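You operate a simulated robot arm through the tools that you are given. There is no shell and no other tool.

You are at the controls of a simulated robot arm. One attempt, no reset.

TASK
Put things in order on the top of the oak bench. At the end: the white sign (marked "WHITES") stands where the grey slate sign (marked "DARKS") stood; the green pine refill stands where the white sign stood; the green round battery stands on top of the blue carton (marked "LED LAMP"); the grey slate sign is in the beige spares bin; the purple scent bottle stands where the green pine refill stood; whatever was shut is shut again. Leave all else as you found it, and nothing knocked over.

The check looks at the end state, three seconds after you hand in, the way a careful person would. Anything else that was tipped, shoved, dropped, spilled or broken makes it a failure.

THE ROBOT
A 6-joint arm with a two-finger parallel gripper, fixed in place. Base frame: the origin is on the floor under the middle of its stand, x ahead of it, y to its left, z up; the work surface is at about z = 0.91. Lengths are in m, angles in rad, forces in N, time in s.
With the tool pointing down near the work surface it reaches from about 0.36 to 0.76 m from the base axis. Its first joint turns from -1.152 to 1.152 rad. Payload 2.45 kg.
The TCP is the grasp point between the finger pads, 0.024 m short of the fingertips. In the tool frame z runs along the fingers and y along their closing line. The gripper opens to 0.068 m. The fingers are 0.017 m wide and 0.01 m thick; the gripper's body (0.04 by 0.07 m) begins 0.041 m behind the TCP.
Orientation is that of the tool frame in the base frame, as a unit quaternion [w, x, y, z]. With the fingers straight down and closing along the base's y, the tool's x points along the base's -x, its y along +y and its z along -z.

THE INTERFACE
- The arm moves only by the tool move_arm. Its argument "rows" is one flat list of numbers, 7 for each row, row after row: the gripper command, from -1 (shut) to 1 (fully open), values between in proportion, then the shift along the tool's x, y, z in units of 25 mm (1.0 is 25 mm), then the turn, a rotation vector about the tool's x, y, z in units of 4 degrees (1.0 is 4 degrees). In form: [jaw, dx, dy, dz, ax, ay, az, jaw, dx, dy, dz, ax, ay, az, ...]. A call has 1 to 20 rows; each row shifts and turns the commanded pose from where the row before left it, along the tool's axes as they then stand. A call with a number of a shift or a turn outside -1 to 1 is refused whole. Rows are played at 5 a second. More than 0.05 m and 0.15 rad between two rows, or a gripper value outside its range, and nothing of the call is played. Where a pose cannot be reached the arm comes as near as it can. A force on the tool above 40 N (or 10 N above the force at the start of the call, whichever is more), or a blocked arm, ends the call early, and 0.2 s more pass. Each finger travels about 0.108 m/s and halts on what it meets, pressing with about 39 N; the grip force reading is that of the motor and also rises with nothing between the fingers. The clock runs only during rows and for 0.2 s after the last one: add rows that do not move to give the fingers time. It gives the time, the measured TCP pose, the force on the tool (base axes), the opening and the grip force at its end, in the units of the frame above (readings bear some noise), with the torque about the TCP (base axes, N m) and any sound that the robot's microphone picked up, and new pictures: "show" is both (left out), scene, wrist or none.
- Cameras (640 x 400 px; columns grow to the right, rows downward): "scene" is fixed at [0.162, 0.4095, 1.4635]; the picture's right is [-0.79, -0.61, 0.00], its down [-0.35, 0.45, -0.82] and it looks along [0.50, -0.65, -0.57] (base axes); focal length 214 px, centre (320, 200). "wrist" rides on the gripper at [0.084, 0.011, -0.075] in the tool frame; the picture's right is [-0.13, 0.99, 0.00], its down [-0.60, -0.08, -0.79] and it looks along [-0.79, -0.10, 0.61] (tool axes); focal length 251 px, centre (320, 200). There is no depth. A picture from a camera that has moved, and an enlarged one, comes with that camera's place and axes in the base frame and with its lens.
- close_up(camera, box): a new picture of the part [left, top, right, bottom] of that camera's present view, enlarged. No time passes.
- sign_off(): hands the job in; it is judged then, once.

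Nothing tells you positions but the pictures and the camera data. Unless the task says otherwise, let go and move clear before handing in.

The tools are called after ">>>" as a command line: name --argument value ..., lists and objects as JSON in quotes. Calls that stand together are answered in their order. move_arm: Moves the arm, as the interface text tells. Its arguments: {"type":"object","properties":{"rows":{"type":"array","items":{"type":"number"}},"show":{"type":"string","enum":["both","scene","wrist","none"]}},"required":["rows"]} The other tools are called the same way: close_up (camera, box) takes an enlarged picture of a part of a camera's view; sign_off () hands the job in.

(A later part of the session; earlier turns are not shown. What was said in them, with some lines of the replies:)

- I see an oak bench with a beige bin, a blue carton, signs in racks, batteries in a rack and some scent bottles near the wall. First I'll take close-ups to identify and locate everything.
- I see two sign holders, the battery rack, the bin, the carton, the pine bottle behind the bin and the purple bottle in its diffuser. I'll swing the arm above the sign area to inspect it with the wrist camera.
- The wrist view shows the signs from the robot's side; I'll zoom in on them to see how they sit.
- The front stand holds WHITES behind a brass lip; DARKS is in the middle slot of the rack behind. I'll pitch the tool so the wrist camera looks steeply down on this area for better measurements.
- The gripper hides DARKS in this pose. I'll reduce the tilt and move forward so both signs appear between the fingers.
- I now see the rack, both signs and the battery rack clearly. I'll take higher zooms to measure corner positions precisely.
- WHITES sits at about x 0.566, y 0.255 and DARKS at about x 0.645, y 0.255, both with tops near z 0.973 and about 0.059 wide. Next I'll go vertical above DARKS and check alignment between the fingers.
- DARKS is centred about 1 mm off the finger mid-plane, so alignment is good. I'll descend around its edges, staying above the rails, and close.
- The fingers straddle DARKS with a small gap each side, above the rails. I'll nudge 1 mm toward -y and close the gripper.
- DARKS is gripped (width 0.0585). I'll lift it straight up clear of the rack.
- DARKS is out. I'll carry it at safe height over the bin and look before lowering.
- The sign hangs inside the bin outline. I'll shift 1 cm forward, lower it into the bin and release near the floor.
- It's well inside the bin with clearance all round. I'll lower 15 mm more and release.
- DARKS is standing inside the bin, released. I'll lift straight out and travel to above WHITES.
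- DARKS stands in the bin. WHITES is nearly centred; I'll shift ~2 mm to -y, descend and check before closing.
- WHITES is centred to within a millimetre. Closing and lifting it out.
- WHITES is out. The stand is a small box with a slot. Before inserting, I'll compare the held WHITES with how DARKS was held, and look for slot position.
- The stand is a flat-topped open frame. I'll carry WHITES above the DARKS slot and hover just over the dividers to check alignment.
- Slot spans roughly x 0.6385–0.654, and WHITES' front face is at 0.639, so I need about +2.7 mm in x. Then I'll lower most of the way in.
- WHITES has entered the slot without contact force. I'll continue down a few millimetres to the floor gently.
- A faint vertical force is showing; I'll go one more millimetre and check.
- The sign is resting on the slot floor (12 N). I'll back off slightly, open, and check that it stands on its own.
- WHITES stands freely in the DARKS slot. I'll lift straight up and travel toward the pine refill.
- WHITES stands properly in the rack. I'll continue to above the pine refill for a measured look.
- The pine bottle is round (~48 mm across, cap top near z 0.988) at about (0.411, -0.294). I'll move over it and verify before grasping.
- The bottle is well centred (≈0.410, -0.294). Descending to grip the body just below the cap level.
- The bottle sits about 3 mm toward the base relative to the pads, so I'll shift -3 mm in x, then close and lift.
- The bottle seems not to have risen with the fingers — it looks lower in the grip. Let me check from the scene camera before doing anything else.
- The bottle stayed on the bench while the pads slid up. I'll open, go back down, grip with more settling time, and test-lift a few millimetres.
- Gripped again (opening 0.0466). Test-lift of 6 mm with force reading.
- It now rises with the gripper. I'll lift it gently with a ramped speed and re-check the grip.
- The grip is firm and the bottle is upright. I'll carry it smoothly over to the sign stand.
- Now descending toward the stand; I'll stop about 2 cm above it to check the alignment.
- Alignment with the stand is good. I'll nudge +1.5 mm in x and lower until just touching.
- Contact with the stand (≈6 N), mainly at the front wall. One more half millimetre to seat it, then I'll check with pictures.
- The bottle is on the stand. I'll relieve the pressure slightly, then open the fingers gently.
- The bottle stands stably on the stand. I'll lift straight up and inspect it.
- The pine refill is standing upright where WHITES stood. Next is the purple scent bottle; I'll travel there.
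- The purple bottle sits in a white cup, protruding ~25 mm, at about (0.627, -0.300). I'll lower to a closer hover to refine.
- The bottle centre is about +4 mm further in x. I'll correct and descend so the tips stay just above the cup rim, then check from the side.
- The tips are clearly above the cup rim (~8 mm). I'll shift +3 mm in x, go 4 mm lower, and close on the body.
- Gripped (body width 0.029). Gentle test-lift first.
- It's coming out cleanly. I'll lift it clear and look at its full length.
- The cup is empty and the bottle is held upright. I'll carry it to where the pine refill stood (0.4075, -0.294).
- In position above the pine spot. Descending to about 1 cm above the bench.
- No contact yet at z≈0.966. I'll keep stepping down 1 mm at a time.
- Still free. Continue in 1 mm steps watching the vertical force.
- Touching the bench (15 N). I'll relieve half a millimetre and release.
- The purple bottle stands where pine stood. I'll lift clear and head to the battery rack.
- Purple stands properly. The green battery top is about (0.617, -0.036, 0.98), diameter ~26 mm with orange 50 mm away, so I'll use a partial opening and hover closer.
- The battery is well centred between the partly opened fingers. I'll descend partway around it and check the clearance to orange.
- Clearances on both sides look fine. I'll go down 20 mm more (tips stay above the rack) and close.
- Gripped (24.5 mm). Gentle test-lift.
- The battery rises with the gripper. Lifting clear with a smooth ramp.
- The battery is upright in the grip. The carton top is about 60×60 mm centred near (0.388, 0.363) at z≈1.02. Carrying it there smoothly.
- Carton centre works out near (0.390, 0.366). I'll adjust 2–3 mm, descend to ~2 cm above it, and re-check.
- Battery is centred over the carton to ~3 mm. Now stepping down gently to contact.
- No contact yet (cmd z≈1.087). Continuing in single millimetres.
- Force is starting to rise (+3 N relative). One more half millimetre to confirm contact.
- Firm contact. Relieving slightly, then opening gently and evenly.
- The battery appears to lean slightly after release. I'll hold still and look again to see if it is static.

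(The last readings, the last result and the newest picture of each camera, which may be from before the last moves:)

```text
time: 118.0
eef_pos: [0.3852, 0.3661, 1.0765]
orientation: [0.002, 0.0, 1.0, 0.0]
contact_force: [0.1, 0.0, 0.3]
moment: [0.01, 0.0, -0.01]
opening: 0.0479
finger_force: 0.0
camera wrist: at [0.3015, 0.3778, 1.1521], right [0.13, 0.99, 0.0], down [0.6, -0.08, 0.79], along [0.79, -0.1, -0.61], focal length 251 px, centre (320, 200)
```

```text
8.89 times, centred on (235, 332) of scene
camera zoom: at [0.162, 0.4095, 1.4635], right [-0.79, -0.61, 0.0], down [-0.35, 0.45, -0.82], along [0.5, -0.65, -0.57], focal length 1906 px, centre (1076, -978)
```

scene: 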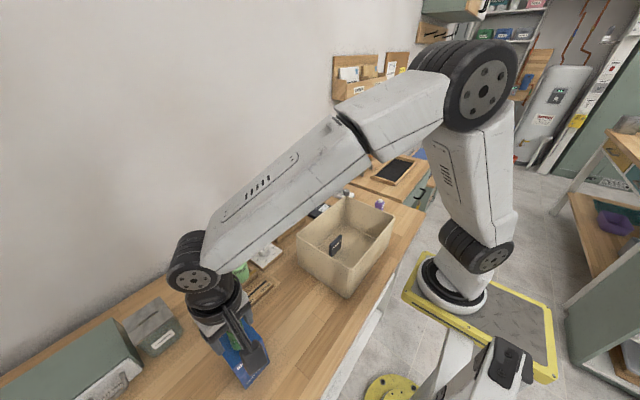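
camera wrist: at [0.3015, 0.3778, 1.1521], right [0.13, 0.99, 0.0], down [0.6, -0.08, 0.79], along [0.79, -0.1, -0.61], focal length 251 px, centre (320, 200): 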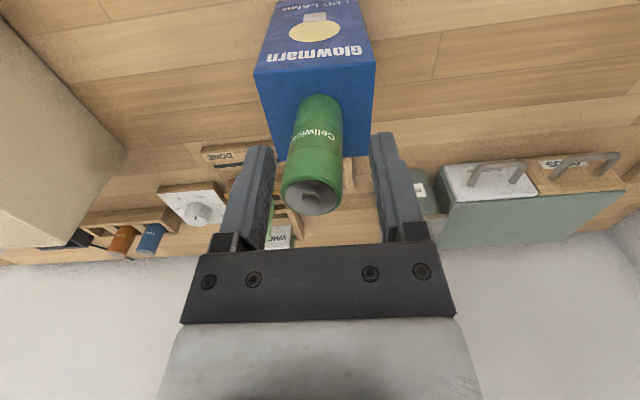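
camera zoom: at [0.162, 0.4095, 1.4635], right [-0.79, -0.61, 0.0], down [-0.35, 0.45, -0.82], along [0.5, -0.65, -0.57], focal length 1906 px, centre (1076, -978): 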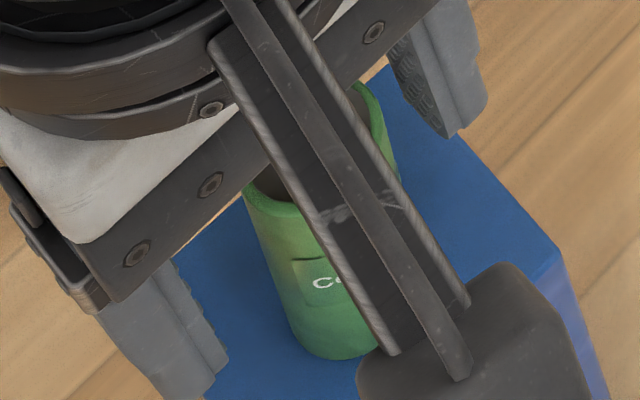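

It is static but seems to lean a few degrees. Let me zoom in on its base and the carton top to understand what it rests on.

>>> close_up --camera "wrist" --box '[240, 50, 400, 160]'

>>> close_up --camera "wrist" --box '[260, 120, 380, 225]'

>>> close_up --camera "scene" --box '[200, 300, 290, 395]'

```text
3.64 times, centred on (320, 105) of wrist
camera zoom: at [0.3015, 0.3778, 1.1521], right [0.13, 0.99, 0.0], down [0.6, -0.08, 0.79], along [0.79, -0.1, -0.61], focal length 914 px, centre (320, 546)
```

zoom: 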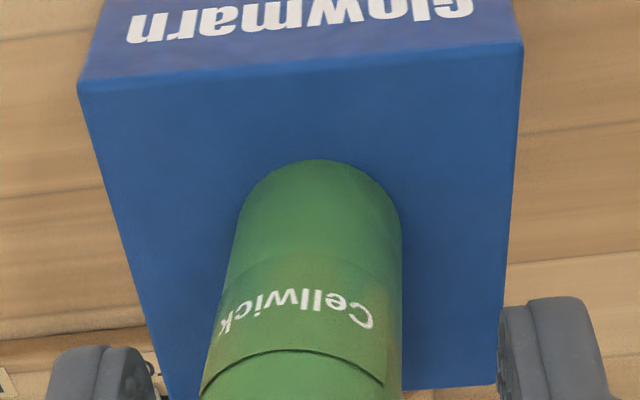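

```text
3.81 times, centred on (320, 172) of wrist
camera zoom: at [0.3015, 0.3778, 1.1521], right [0.13, 0.99, 0.0], down [0.6, -0.08, 0.79], along [0.79, -0.1, -0.61], focal length 958 px, centre (320, 305)
```

zoom: 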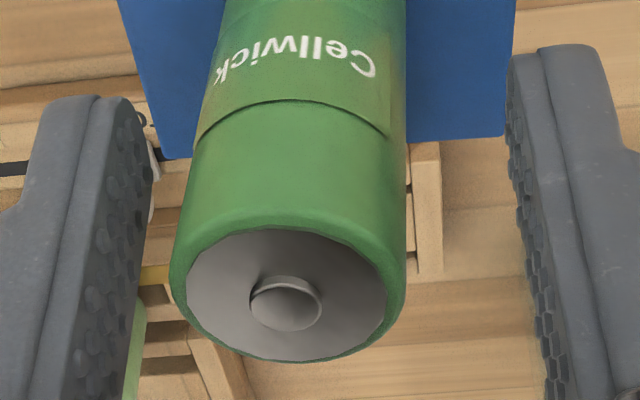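

```text
4.21 times, centred on (245, 348) of scene
camera zoom: at [0.162, 0.4095, 1.4635], right [-0.79, -0.61, 0.0], down [-0.35, 0.45, -0.82], along [0.5, -0.65, -0.57], focal length 903 px, centre (636, -421)
```

zoom: 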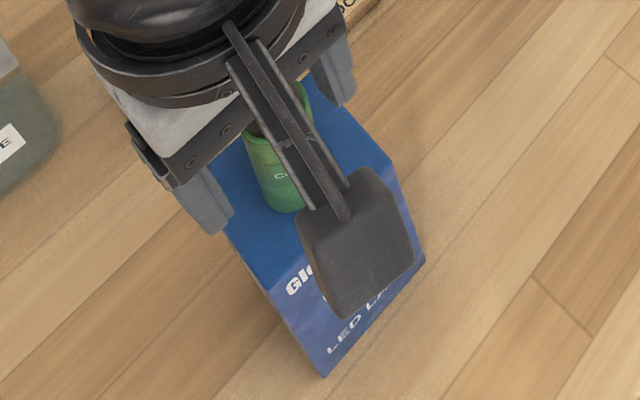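

The battery isn't touching either finger; the contact data suggests the carton's top slopes slightly, and the battery has settled flush on it. I'll recentre by 3 mm and withdraw slowly straight up.

>>> move_arm --rows '[0.4, 0, -0.1, 0, 0, 0, 0, 0.4, 0, 0, -0.1, 0, 0, 0, 0.4, 0, 0, -0.2, 0, 0, 0, 0.4, 0, 0, -0.3, 0, 0, 0, 0.4, 0, 0, -0.4, 0, 0, 0, 0.4, 0, 0, -0.4, 0, 0, 0, 0.4, 0, 0, -0.4, 0, 0, 0, 0.4, 0, 0, 0, 0, 0, 0]'

>>> close_up --camera "wrist" --box '[220, 0, 420, 180]'

>>> close_up --camera "scene" --box '[200, 300, 290, 395]'

```text
time: 119.8
eef_pos: [0.3864, 0.3648, 1.1221]
orientation: [0.0, 0.0, 1.0, 0.0]
contact_force: [0.6, 0.2, 0.1]
moment: [0.03, -0.02, -0.01]
opening: 0.0476
finger_force: 0.0
camera wrist: at [0.3015, 0.3758, 1.1972], right [0.13, 0.99, 0.0], down [0.6, -0.08, 0.79], along [0.79, -0.1, -0.61], focal length 251 px, centre (320, 200)
```

scene: 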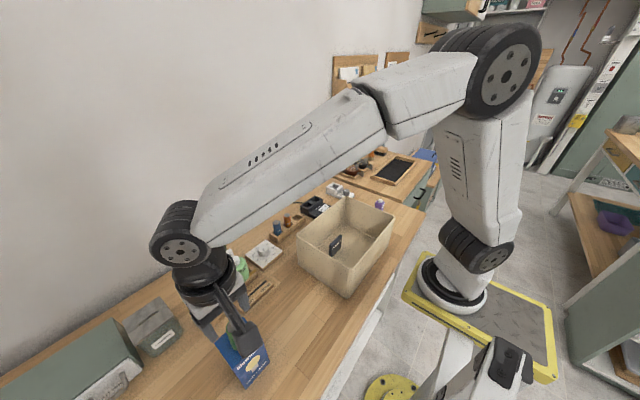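
wrist: 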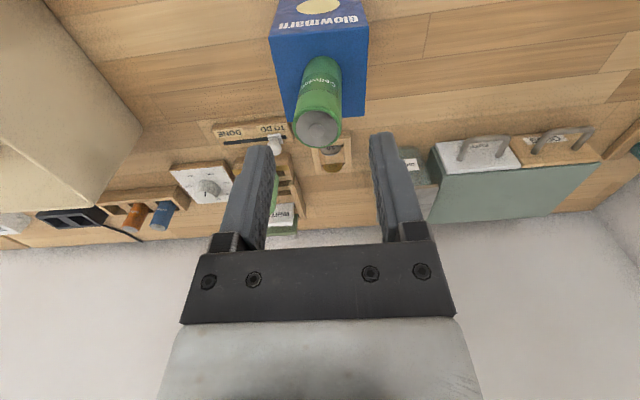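

```text
2.22 times, centred on (320, 90) of wrist
camera zoom: at [0.3015, 0.3758, 1.1972], right [0.13, 0.99, 0.0], down [0.6, -0.08, 0.79], along [0.79, -0.1, -0.61], focal length 559 px, centre (320, 444)
```

zoom: 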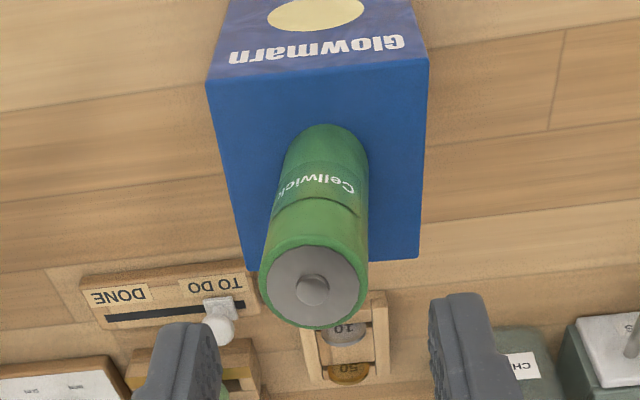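

```text
4.21 times, centred on (245, 348) of scene
camera zoom: at [0.162, 0.4095, 1.4635], right [-0.79, -0.61, 0.0], down [-0.35, 0.45, -0.82], along [0.5, -0.65, -0.57], focal length 903 px, centre (636, -421)
```

zoom: 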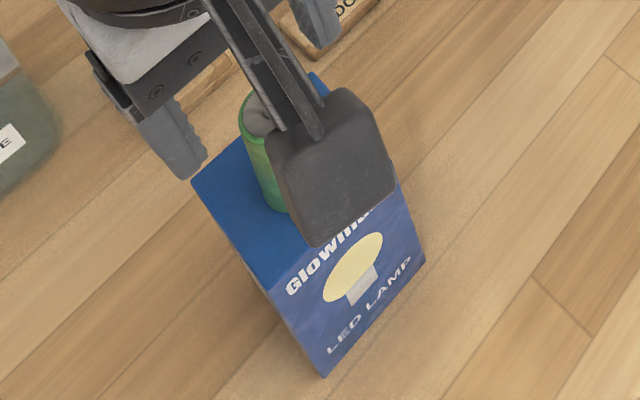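

The battery stands on the carton and the carton has not moved. I'll rise further and move away so I can see everything clearly.

>>> move_arm --rows '[0.4, 0, 0, -0.8, 0, 0, 0, 0.4, 0, 0, -1, 0, 0, 0, 0.4, 0, 0, -1, 0, 0, 0, 0.4, 0, 0, -1, 0, 0, 0, 0.4, 0, 0, -1, 0, 0, 0, 0.4, 0, -0.5, -0.8, 0, 0, 0, 0.4, -0.2, -1, 0, 0, 0, 0, 0.4, -0.3, -1, 0, 0, 0, 0, 0.4, -0.3, -1, 0, 0, 0, 0, 0.4, -0.3, -1, 0, 0, 0, 0, 0.4, -0.3, -1, 0, 0, 0, 0, 0.4, -0.3, -1, 0, 0, 0, 0, 0.4, -0.3, -1, 0, 0, 0, 0, 0.4, -0.3, -1, 0, 0, 0, 0, 0.4, -0.3, -1, 0, 0, 0, 0, 0.4, -0.3, -1, 0, 0, 0, 0, 0.4, -0.3, -1, 0, 0, 0, 0, 0.4, -0.3, -1, 0, 0, 0, 0, 0.4, -0.3, -1, 0, 0, 0, 0, 0.4, 0, -1, 0, 0, 0, 0]'

>>> close_up --camera "scene" --box '[200, 300, 290, 395]'

>>> close_up --camera "scene" --box '[195, 230, 285, 310]'

>>> close_up --camera "scene" --box '[260, 160, 410, 300]'

```text
time: 124.0
eef_pos: [0.4822, -0.0013, 1.2609]
orientation: [0.001, 0.0, 1.0, 0.0]
contact_force: [-0.9, -0.4, -0.6]
moment: [0.01, 0.02, 0.01]
opening: 0.0474
finger_force: 0.0
camera wrist: at [0.3981, 0.0104, 1.3364], right [0.13, 0.99, 0.0], down [0.6, -0.08, 0.79], along [0.79, -0.1, -0.61], focal length 251 px, centre (320, 200)
```

scene: 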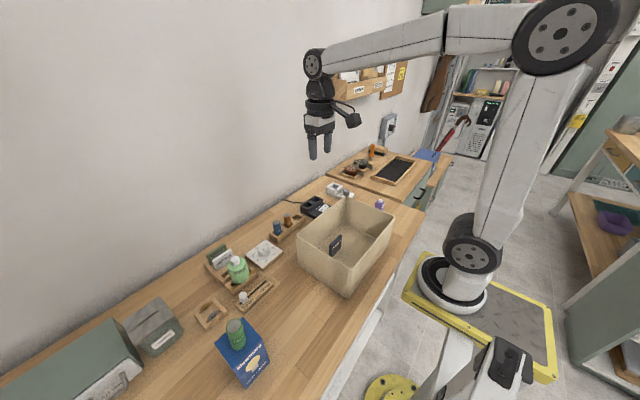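
wrist: 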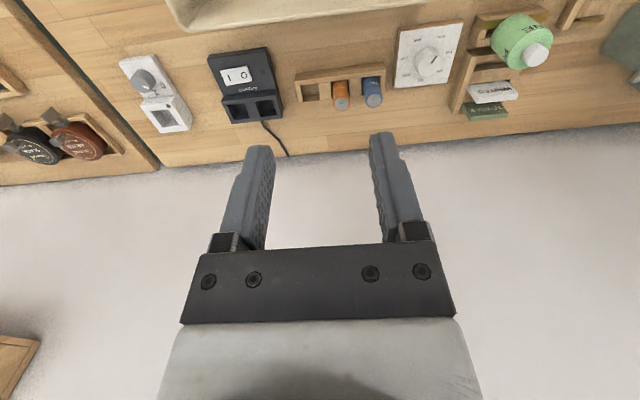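

```text
4.21 times, centred on (245, 348) of scene
camera zoom: at [0.162, 0.4095, 1.4635], right [-0.79, -0.61, 0.0], down [-0.35, 0.45, -0.82], along [0.5, -0.65, -0.57], focal length 903 px, centre (636, -421)
```

zoom: 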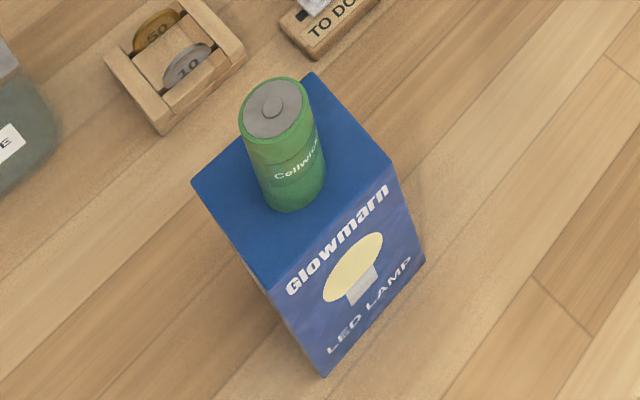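

```text
5.00 times, centred on (240, 270) of scene
camera zoom: at [0.162, 0.4095, 1.4635], right [-0.79, -0.61, 0.0], down [-0.35, 0.45, -0.82], along [0.5, -0.65, -0.57], focal length 1072 px, centre (720, -150)
```

zoom: 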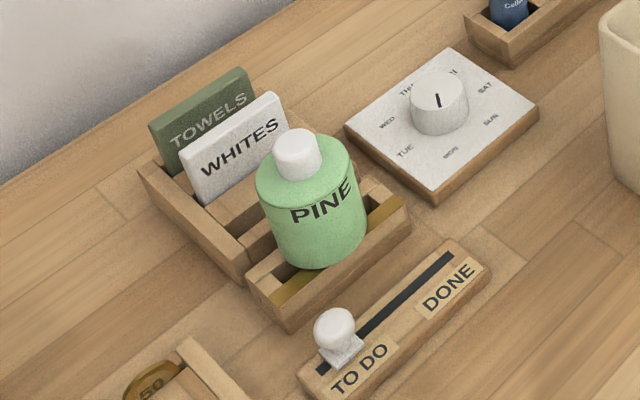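

```text
2.86 times, centred on (335, 230) of scene
camera zoom: at [0.162, 0.4095, 1.4635], right [-0.79, -0.61, 0.0], down [-0.35, 0.45, -0.82], along [0.5, -0.65, -0.57], focal length 613 px, centre (277, 114)
```

zoom: 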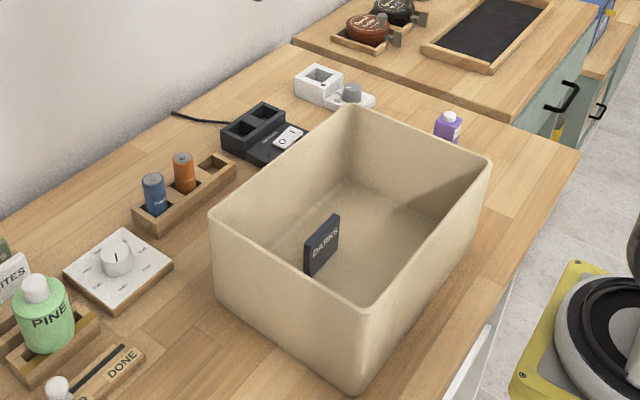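

Everything seems placed, but the battery leans a bit in the scene view. Let me zoom in closely on the battery base and the carton.

>>> close_up --camera "scene" --box '[212, 312, 262, 352]'

>>> close_up --camera "scene" --box '[205, 310, 280, 395]'

```text
10.00 times, centred on (237, 332) of scene
camera zoom: at [0.162, 0.4095, 1.4635], right [-0.79, -0.61, 0.0], down [-0.35, 0.45, -0.82], along [0.5, -0.65, -0.57], focal length 2145 px, centre (1150, -1120)
```

zoom: 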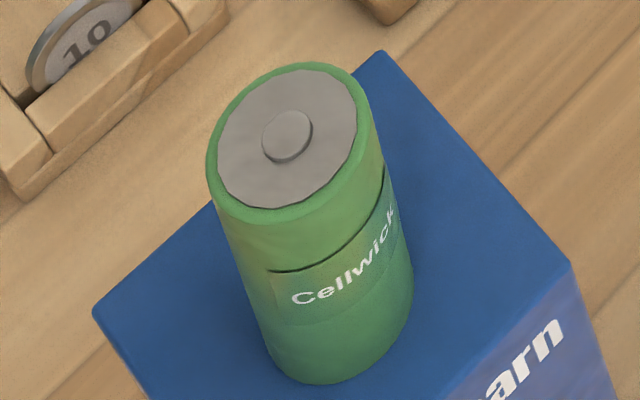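

```text
4.71 times, centred on (242, 352) of scene
camera zoom: at [0.162, 0.4095, 1.4635], right [-0.79, -0.61, 0.0], down [-0.35, 0.45, -0.82], along [0.5, -0.65, -0.57], focal length 1009 px, centre (685, -518)
```

zoom: 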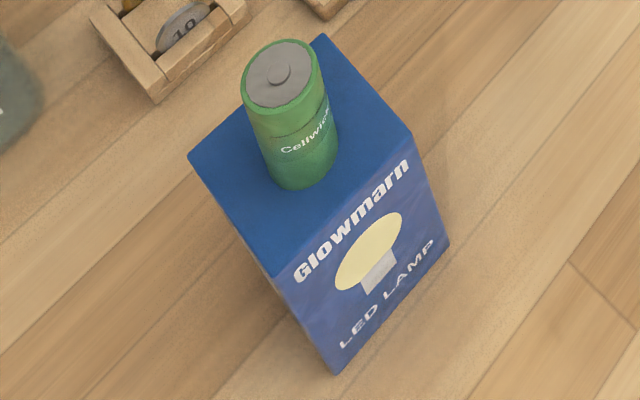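

All items are in place; only the battery's lean is puzzling. I'll use the wrist camera from the side at low angle to see why, starting with a move and yaw turn well away from everything.

>>> move_arm --rows '[0.4, 0.6, 0.8, 0, 0, 0, -0.975, 0.4, 0.6, 0.8, 0, 0, 0, -0.975, 0.4, 0.4, 0.9, 0, 0, 0, -0.975, 0.4, 0, 0.5, 0, 0, 0, -0.975, 0.4, 0, 0, 0, 0, 0, -0.975, 0.4, 0, 0, 0, 0, 0, -0.975, 0.4, 0, 0, 0, 0, 0, -0.975, 0.4, 0, 0, 0, 0, 0, -0.975, 0.4, 0, 0, 0, 0, 0, -0.975, 0.4, 0, 0, 0, 0, 0, -0.975, 0.4, 0, 0, 0, 0, 0, -0.975, 0.4, 0, 0, 0, 0, 0, -0.975, 0.4, 0, 0, 0, 0, 0, -0.975, 0.4, 0, 0, 0, 0, 0, -0.975, 0.4, 0, 0, 0, 0, 0, -0.975, 0.4, 0, 0, 0, 0, 0, -0.975, 0.4, 0, 0, 0, 0, 0, -0.975, 0.4, 0, 0, 0, 0, 0, -0.975, 0.4, 0, 0, 0, 0, 0, -0.975, 0.4, 0, 0, 0, 0, 0, -0.975]'

```text
time: 128.2
eef_pos: [0.4335, 0.073, 1.261]
orientation: [0.001, -0.63, 0.776, 0.0]
contact_force: [-0.1, 1.1, -0.2]
moment: [0.0, -0.01, 0.05]
opening: 0.0475
finger_force: 0.2
camera wrist: at [0.406, -0.0064, 1.3373], right [-0.94, 0.33, 0.0], down [0.2, 0.57, 0.79], along [0.26, 0.75, -0.61], focal length 251 px, centre (320, 200)
```

scene: 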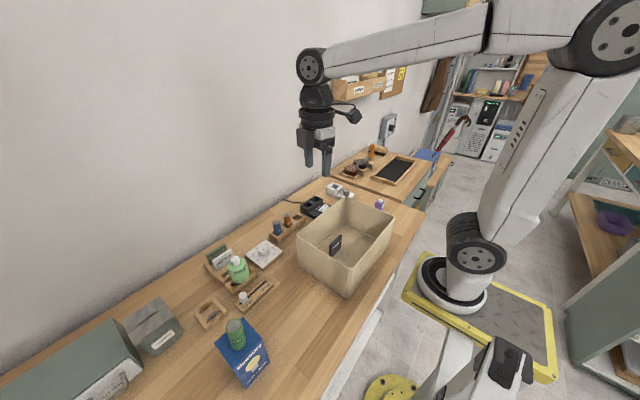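
wrist: 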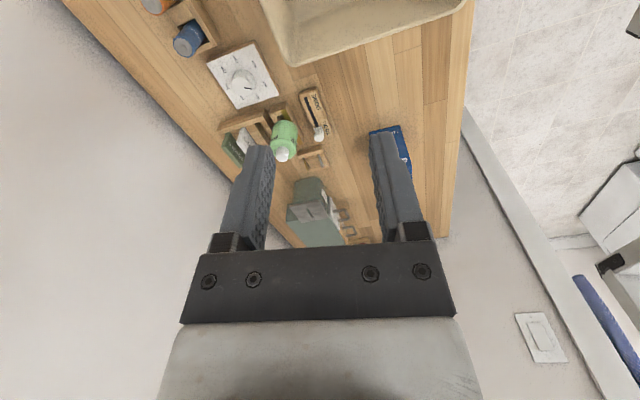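

Continuing the yaw, moving closer at safe height, and pitching the camera up for a side view of the carton.

>>> move_arm --rows '[0.4, 0, 0, 0, 0, 0, -0.95, 0.4, 0, 0, 0, 0, 0, -0.95, 0.4, 0, 0, 0, 0, 0, -0.95, 0.4, 0, 0, 0, 0, 0, -0.95, 0.4, 0, 0, 0, 0, 0, -0.95, 0.4, -0.602, 0.145, 0.915, 0, 0, 0, 0.4, -0.602, 0.145, 0.915, 0, 0, 0, 0.4, -0.602, 0.145, 0.915, 0, 0, 0, 0.4, -0.602, 0.145, 0.915, 0, 0, 0, 0.4, -0.602, 0.145, 0.915, 0, 0, 0, 0.4, -0.602, 0.145, 0.915, 0, 0, 0, 0.4, -0.602, 0.145, 0.915, 0, 0, 0, 0.4, -0.602, 0.145, 0.915, 0, 0, 0, 0.4, 0, 0, 0, 0, -0.9375, 0, 0.4, 0, 0, 0, 0, -0.9375, 0, 0.4, 0, 0, 0, 0, -0.9375, 0, 0.4, 0, 0, 0, 0, -0.9375, 0, 0.4, 0, 0, 0, 0, -0.9375, 0, 0.4, 0, 0, 0, 0, -0.9375, 0]'

>>> close_up --camera "wrist" --box '[230, 80, 430, 220]'

```text
time: 132.2
eef_pos: [0.3916, 0.1891, 1.0787]
orientation: [-0.131, 0.735, -0.649, -0.146]
contact_force: [0.1, 0.5, 0.1]
moment: [-0.01, 0.03, 0.0]
opening: 0.0475
finger_force: 0.1
camera wrist: at [0.3936, 0.0827, 1.116], right [-1.0, 0.0, 0.05], down [0.04, 0.26, 0.96], along [-0.02, 0.97, -0.26], focal length 251 px, centre (320, 200)
```

scene: 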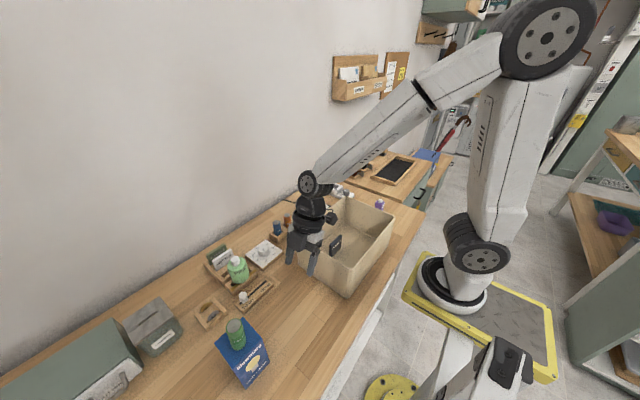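
wrist: 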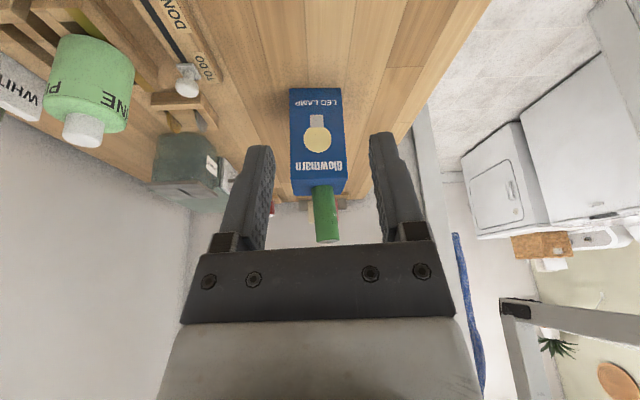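

```text
2.86 times, centred on (330, 150) of wrist
camera zoom: at [0.3936, 0.0827, 1.116], right [-1.0, 0.0, 0.05], down [0.04, 0.26, 0.96], along [-0.02, 0.97, -0.26], focal length 718 px, centre (291, 343)
```

zoom: 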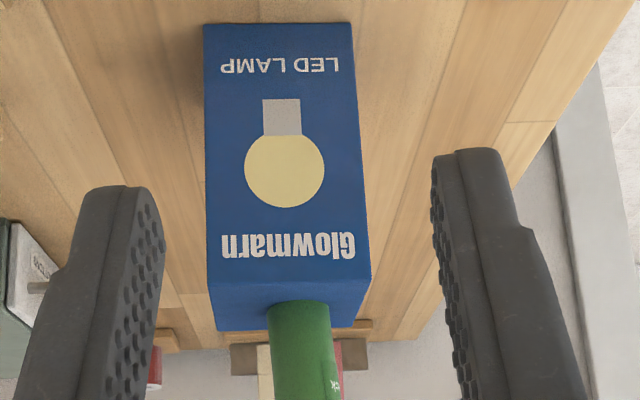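

>>> close_up --camera "wrist" --box '[280, 170, 370, 245]'

```text
5.33 times, centred on (325, 208) of wrist
camera zoom: at [0.3936, 0.0827, 1.116], right [-1.0, 0.0, 0.05], down [0.04, 0.26, 0.96], along [-0.02, 0.97, -0.26], focal length 1341 px, centre (293, 160)
```

zoom: 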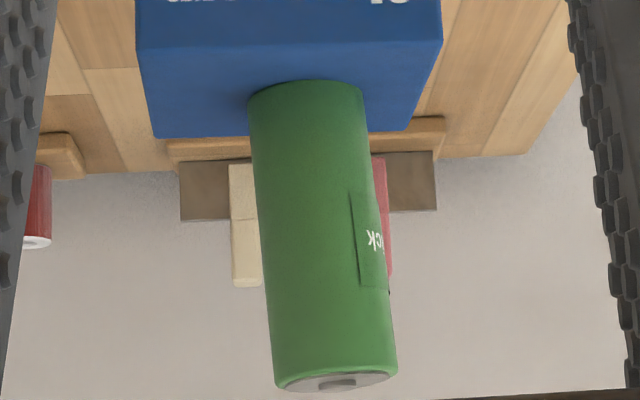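

The carton top is level, so the battery is just resting with a ~5° lean toward (-x,-y). Before deciding, I'll check whether the pine and purple bottles are upright too.

>>> close_up --camera "scene" --box '[220, 245, 260, 295]'

>>> close_up --camera "scene" --box '[365, 190, 395, 215]'

>>> close_up --camera "wrist" --box '[0, 0, 240, 200]'

```text
8.00 times, centred on (240, 270) of scene
camera zoom: at [0.162, 0.4095, 1.4635], right [-0.79, -0.61, 0.0], down [-0.35, 0.45, -0.82], along [0.5, -0.65, -0.57], focal length 1716 px, centre (960, -360)
```

zoom: 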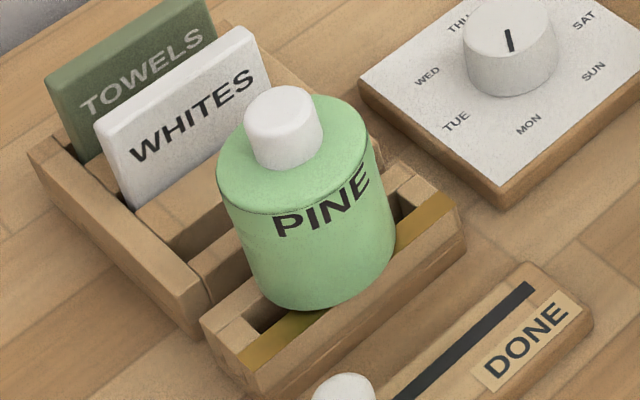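

```text
16.00 times, centred on (380, 202) of scene
camera zoom: at [0.162, 0.4095, 1.4635], right [-0.79, -0.61, 0.0], down [-0.35, 0.45, -0.82], along [0.5, -0.65, -0.57], focal length 3432 px, centre (-640, 160)
```

zoom: 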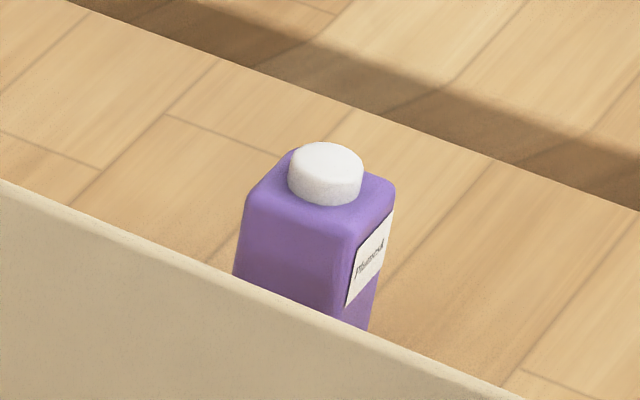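

```text
2.00 times, centred on (120, 100) of wrist
camera zoom: at [0.3936, 0.0827, 1.116], right [-1.0, 0.0, 0.05], down [0.04, 0.26, 0.96], along [-0.02, 0.97, -0.26], focal length 503 px, centre (720, 400)
```

zoom: 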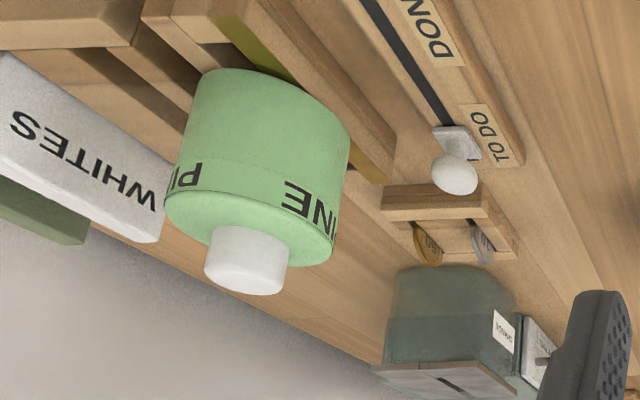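

>>> close_up --camera "scene" --box '[224, 252, 254, 287]'

>>> close_up --camera "scene" --box '[268, 205, 308, 240]'

```text
11.43 times, centred on (239, 270) of scene
camera zoom: at [0.162, 0.4095, 1.4635], right [-0.79, -0.61, 0.0], down [-0.35, 0.45, -0.82], along [0.5, -0.65, -0.57], focal length 2451 px, centre (1246, -594)
```

zoom: 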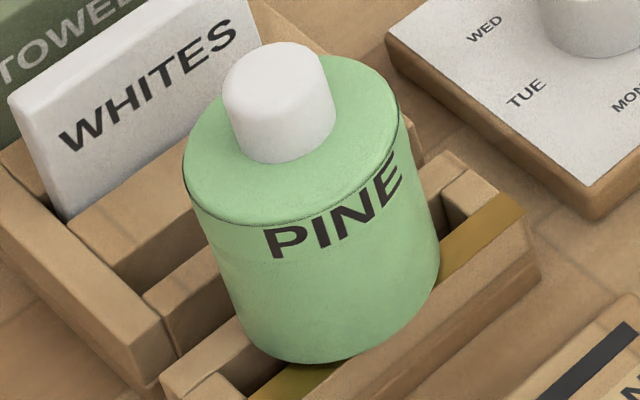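

```text
11.43 times, centred on (288, 222) of scene
camera zoom: at [0.162, 0.4095, 1.4635], right [-0.79, -0.61, 0.0], down [-0.35, 0.45, -0.82], along [0.5, -0.65, -0.57], focal length 2451 px, centre (686, -57)
```

zoom: 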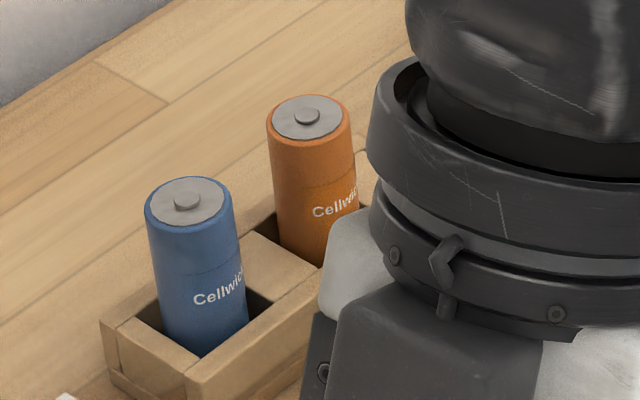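

Pine and battery each rest with just a slight few-degree lean and are static; purple is upright. I'll back the arm away up and clear, then compare the final scene with the start.

>>> move_arm --rows '[0.4, 0, 0, -0.6, 0, 0, 0, 0.4, 0, 0, -1, 0, 0, 0, 0.4, 0, 0, -1, 0, 0, 0, 0.4, 0, 0, -1, 0, 0, 0, 0.4, 0, 0, -1, 0, 0, 0, 0.4, 0, 0, -1, 0, 0, 0, 0.4, 0, 0, -1, 0, 0, 0, 0.4, 0, 0, 0, 0, 0.9375, 0, 0.4, 0, 0, 0, 0, 0.9375, 0, 0.4, 0, 0, 0, 0, 0.9375, 0, 0.4, 0, 0, 0, 0, 0.9375, 0, 0.4, 0, 0, 0, 0, 0.9375, 0, 0.4, 0, 0, 0, 0, 0.9375, 0, 0.4, 0.6, 0, -0.4, 0, 0, 0.9, 0.4, 0.6, 0, -0.4, 0, 0, 0.9, 0.4, 0.6, 0, 0, 0, 0, 0.9, 0.4, 0, 0, 0, 0, 0, 0.9]'

>>> close_up --camera "scene" --box '[200, 235, 280, 305]'

>>> close_up --camera "scene" --box '[80, 280, 300, 400]'

>>> close_up --camera "scene" --box '[260, 170, 400, 260]'

>>> close_up --camera "scene" --box '[212, 312, 262, 352]'

```text
time: 135.8
eef_pos: [0.4009, 0.079, 1.2496]
orientation: [0.001, -0.66, 0.751, 0.0]
contact_force: [0.0, -0.1, 0.9]
moment: [0.01, 0.04, 0.01]
opening: 0.0476
finger_force: 0.1
camera wrist: at [0.3788, -0.0014, 1.3261], right [-0.97, 0.26, 0.0], down [0.15, 0.59, 0.79], along [0.2, 0.77, -0.61], focal length 251 px, centre (320, 200)
```

scene: 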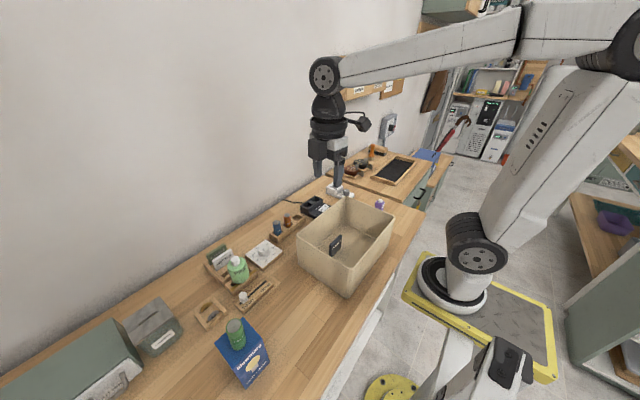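
wrist: 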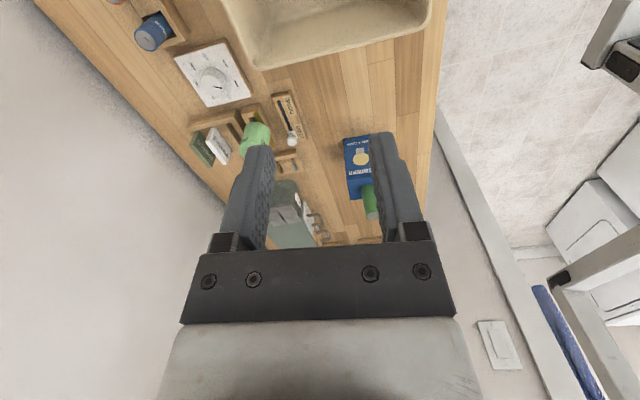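

```text
5.71 times, centred on (240, 270) of scene
camera zoom: at [0.162, 0.4095, 1.4635], right [-0.79, -0.61, 0.0], down [-0.35, 0.45, -0.82], along [0.5, -0.65, -0.57], focal length 1226 px, centre (777, -200)
```

zoom: 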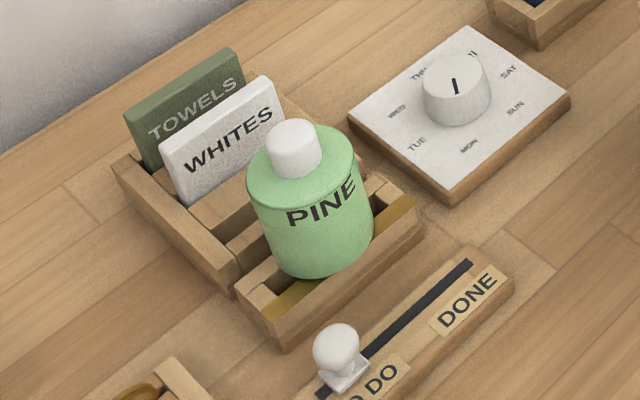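

```text
2.91 times, centred on (190, 340) of scene
camera zoom: at [0.162, 0.4095, 1.4635], right [-0.79, -0.61, 0.0], down [-0.35, 0.45, -0.82], along [0.5, -0.65, -0.57], focal length 624 px, centre (698, -207)
```

zoom: 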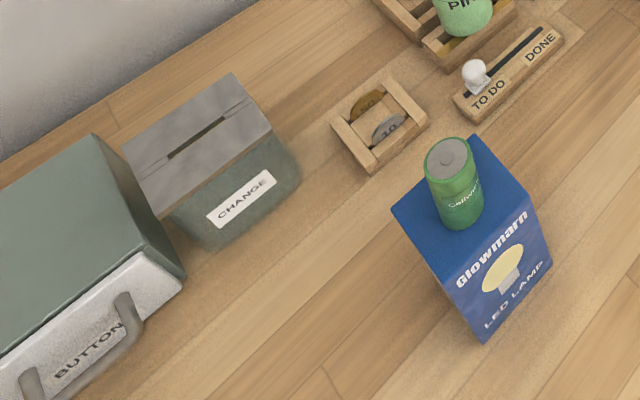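

```text
4.44 times, centred on (330, 215) of scene
camera zoom: at [0.162, 0.4095, 1.4635], right [-0.79, -0.61, 0.0], down [-0.35, 0.45, -0.82], along [0.5, -0.65, -0.57], focal length 953 px, centre (276, 133)
```

zoom: 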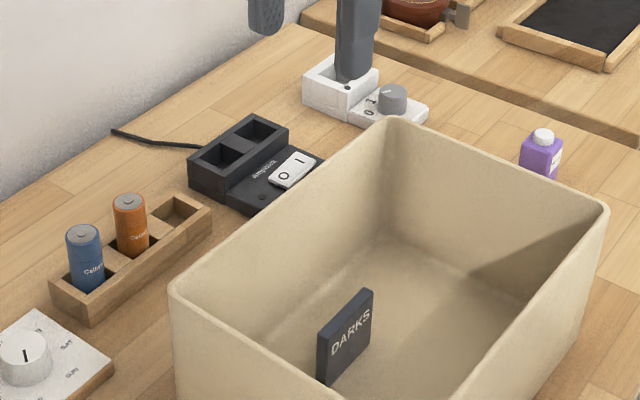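

```text
10.00 times, centred on (237, 332) of scene
camera zoom: at [0.162, 0.4095, 1.4635], right [-0.79, -0.61, 0.0], down [-0.35, 0.45, -0.82], along [0.5, -0.65, -0.57], focal length 2145 px, centre (1150, -1120)
```

zoom: 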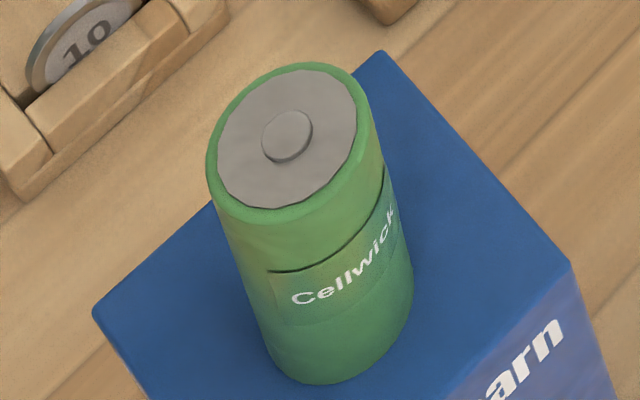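

Comparing with the start:

- **WHITES** stands in the DARKS slot.
- **Pine refill** stands on the stand where WHITES was.
- **Green battery** stands on the LED LAMP carton. It leans about 5°, and that has not changed since I let go.
- **DARKS** is in the bin.
- **Purple bottle** stands on the pine spot.

Nothing else has moved and nothing was opened. The arm is clear, so I'm handing in.

>>> sign_off

```text
The job is handed in.
```

I've handed the job in, and all five items were where you asked in my last check. I haven't seen the verdict.

| Item | Where it is now |
|---|---|
| White sign (WHITES) | In the rack slot where the grey slate sign stood |
| Green pine refill | On top of the small stand where the white sign stood. It is too wide for the slot, so it rests across the stand's walls. |
| Green battery | On top of the blue LED LAMP carton |
| Grey slate sign (DARKS) | Standing in the beige bin |
| Purple scent bottle | On the bench where the pine refill stood |

- **Lean:** The battery leans about 5°, and the pine refill leans roughly 3–4°. The battery did not shift in the 18 s after I let go, and the pine refill shows no sign of moving. I left both alone rather than risk knocking them over.
- **Slip:** On the first try at the pine refill, the gripper slid up it and the bottle stayed on the bench. The second grip held.
- **Everything else:** The sign rack, stand, carton, remaining batteries and other bench items look the same in the before and after pictures. I didn't open anything, so nothing needed shutting.
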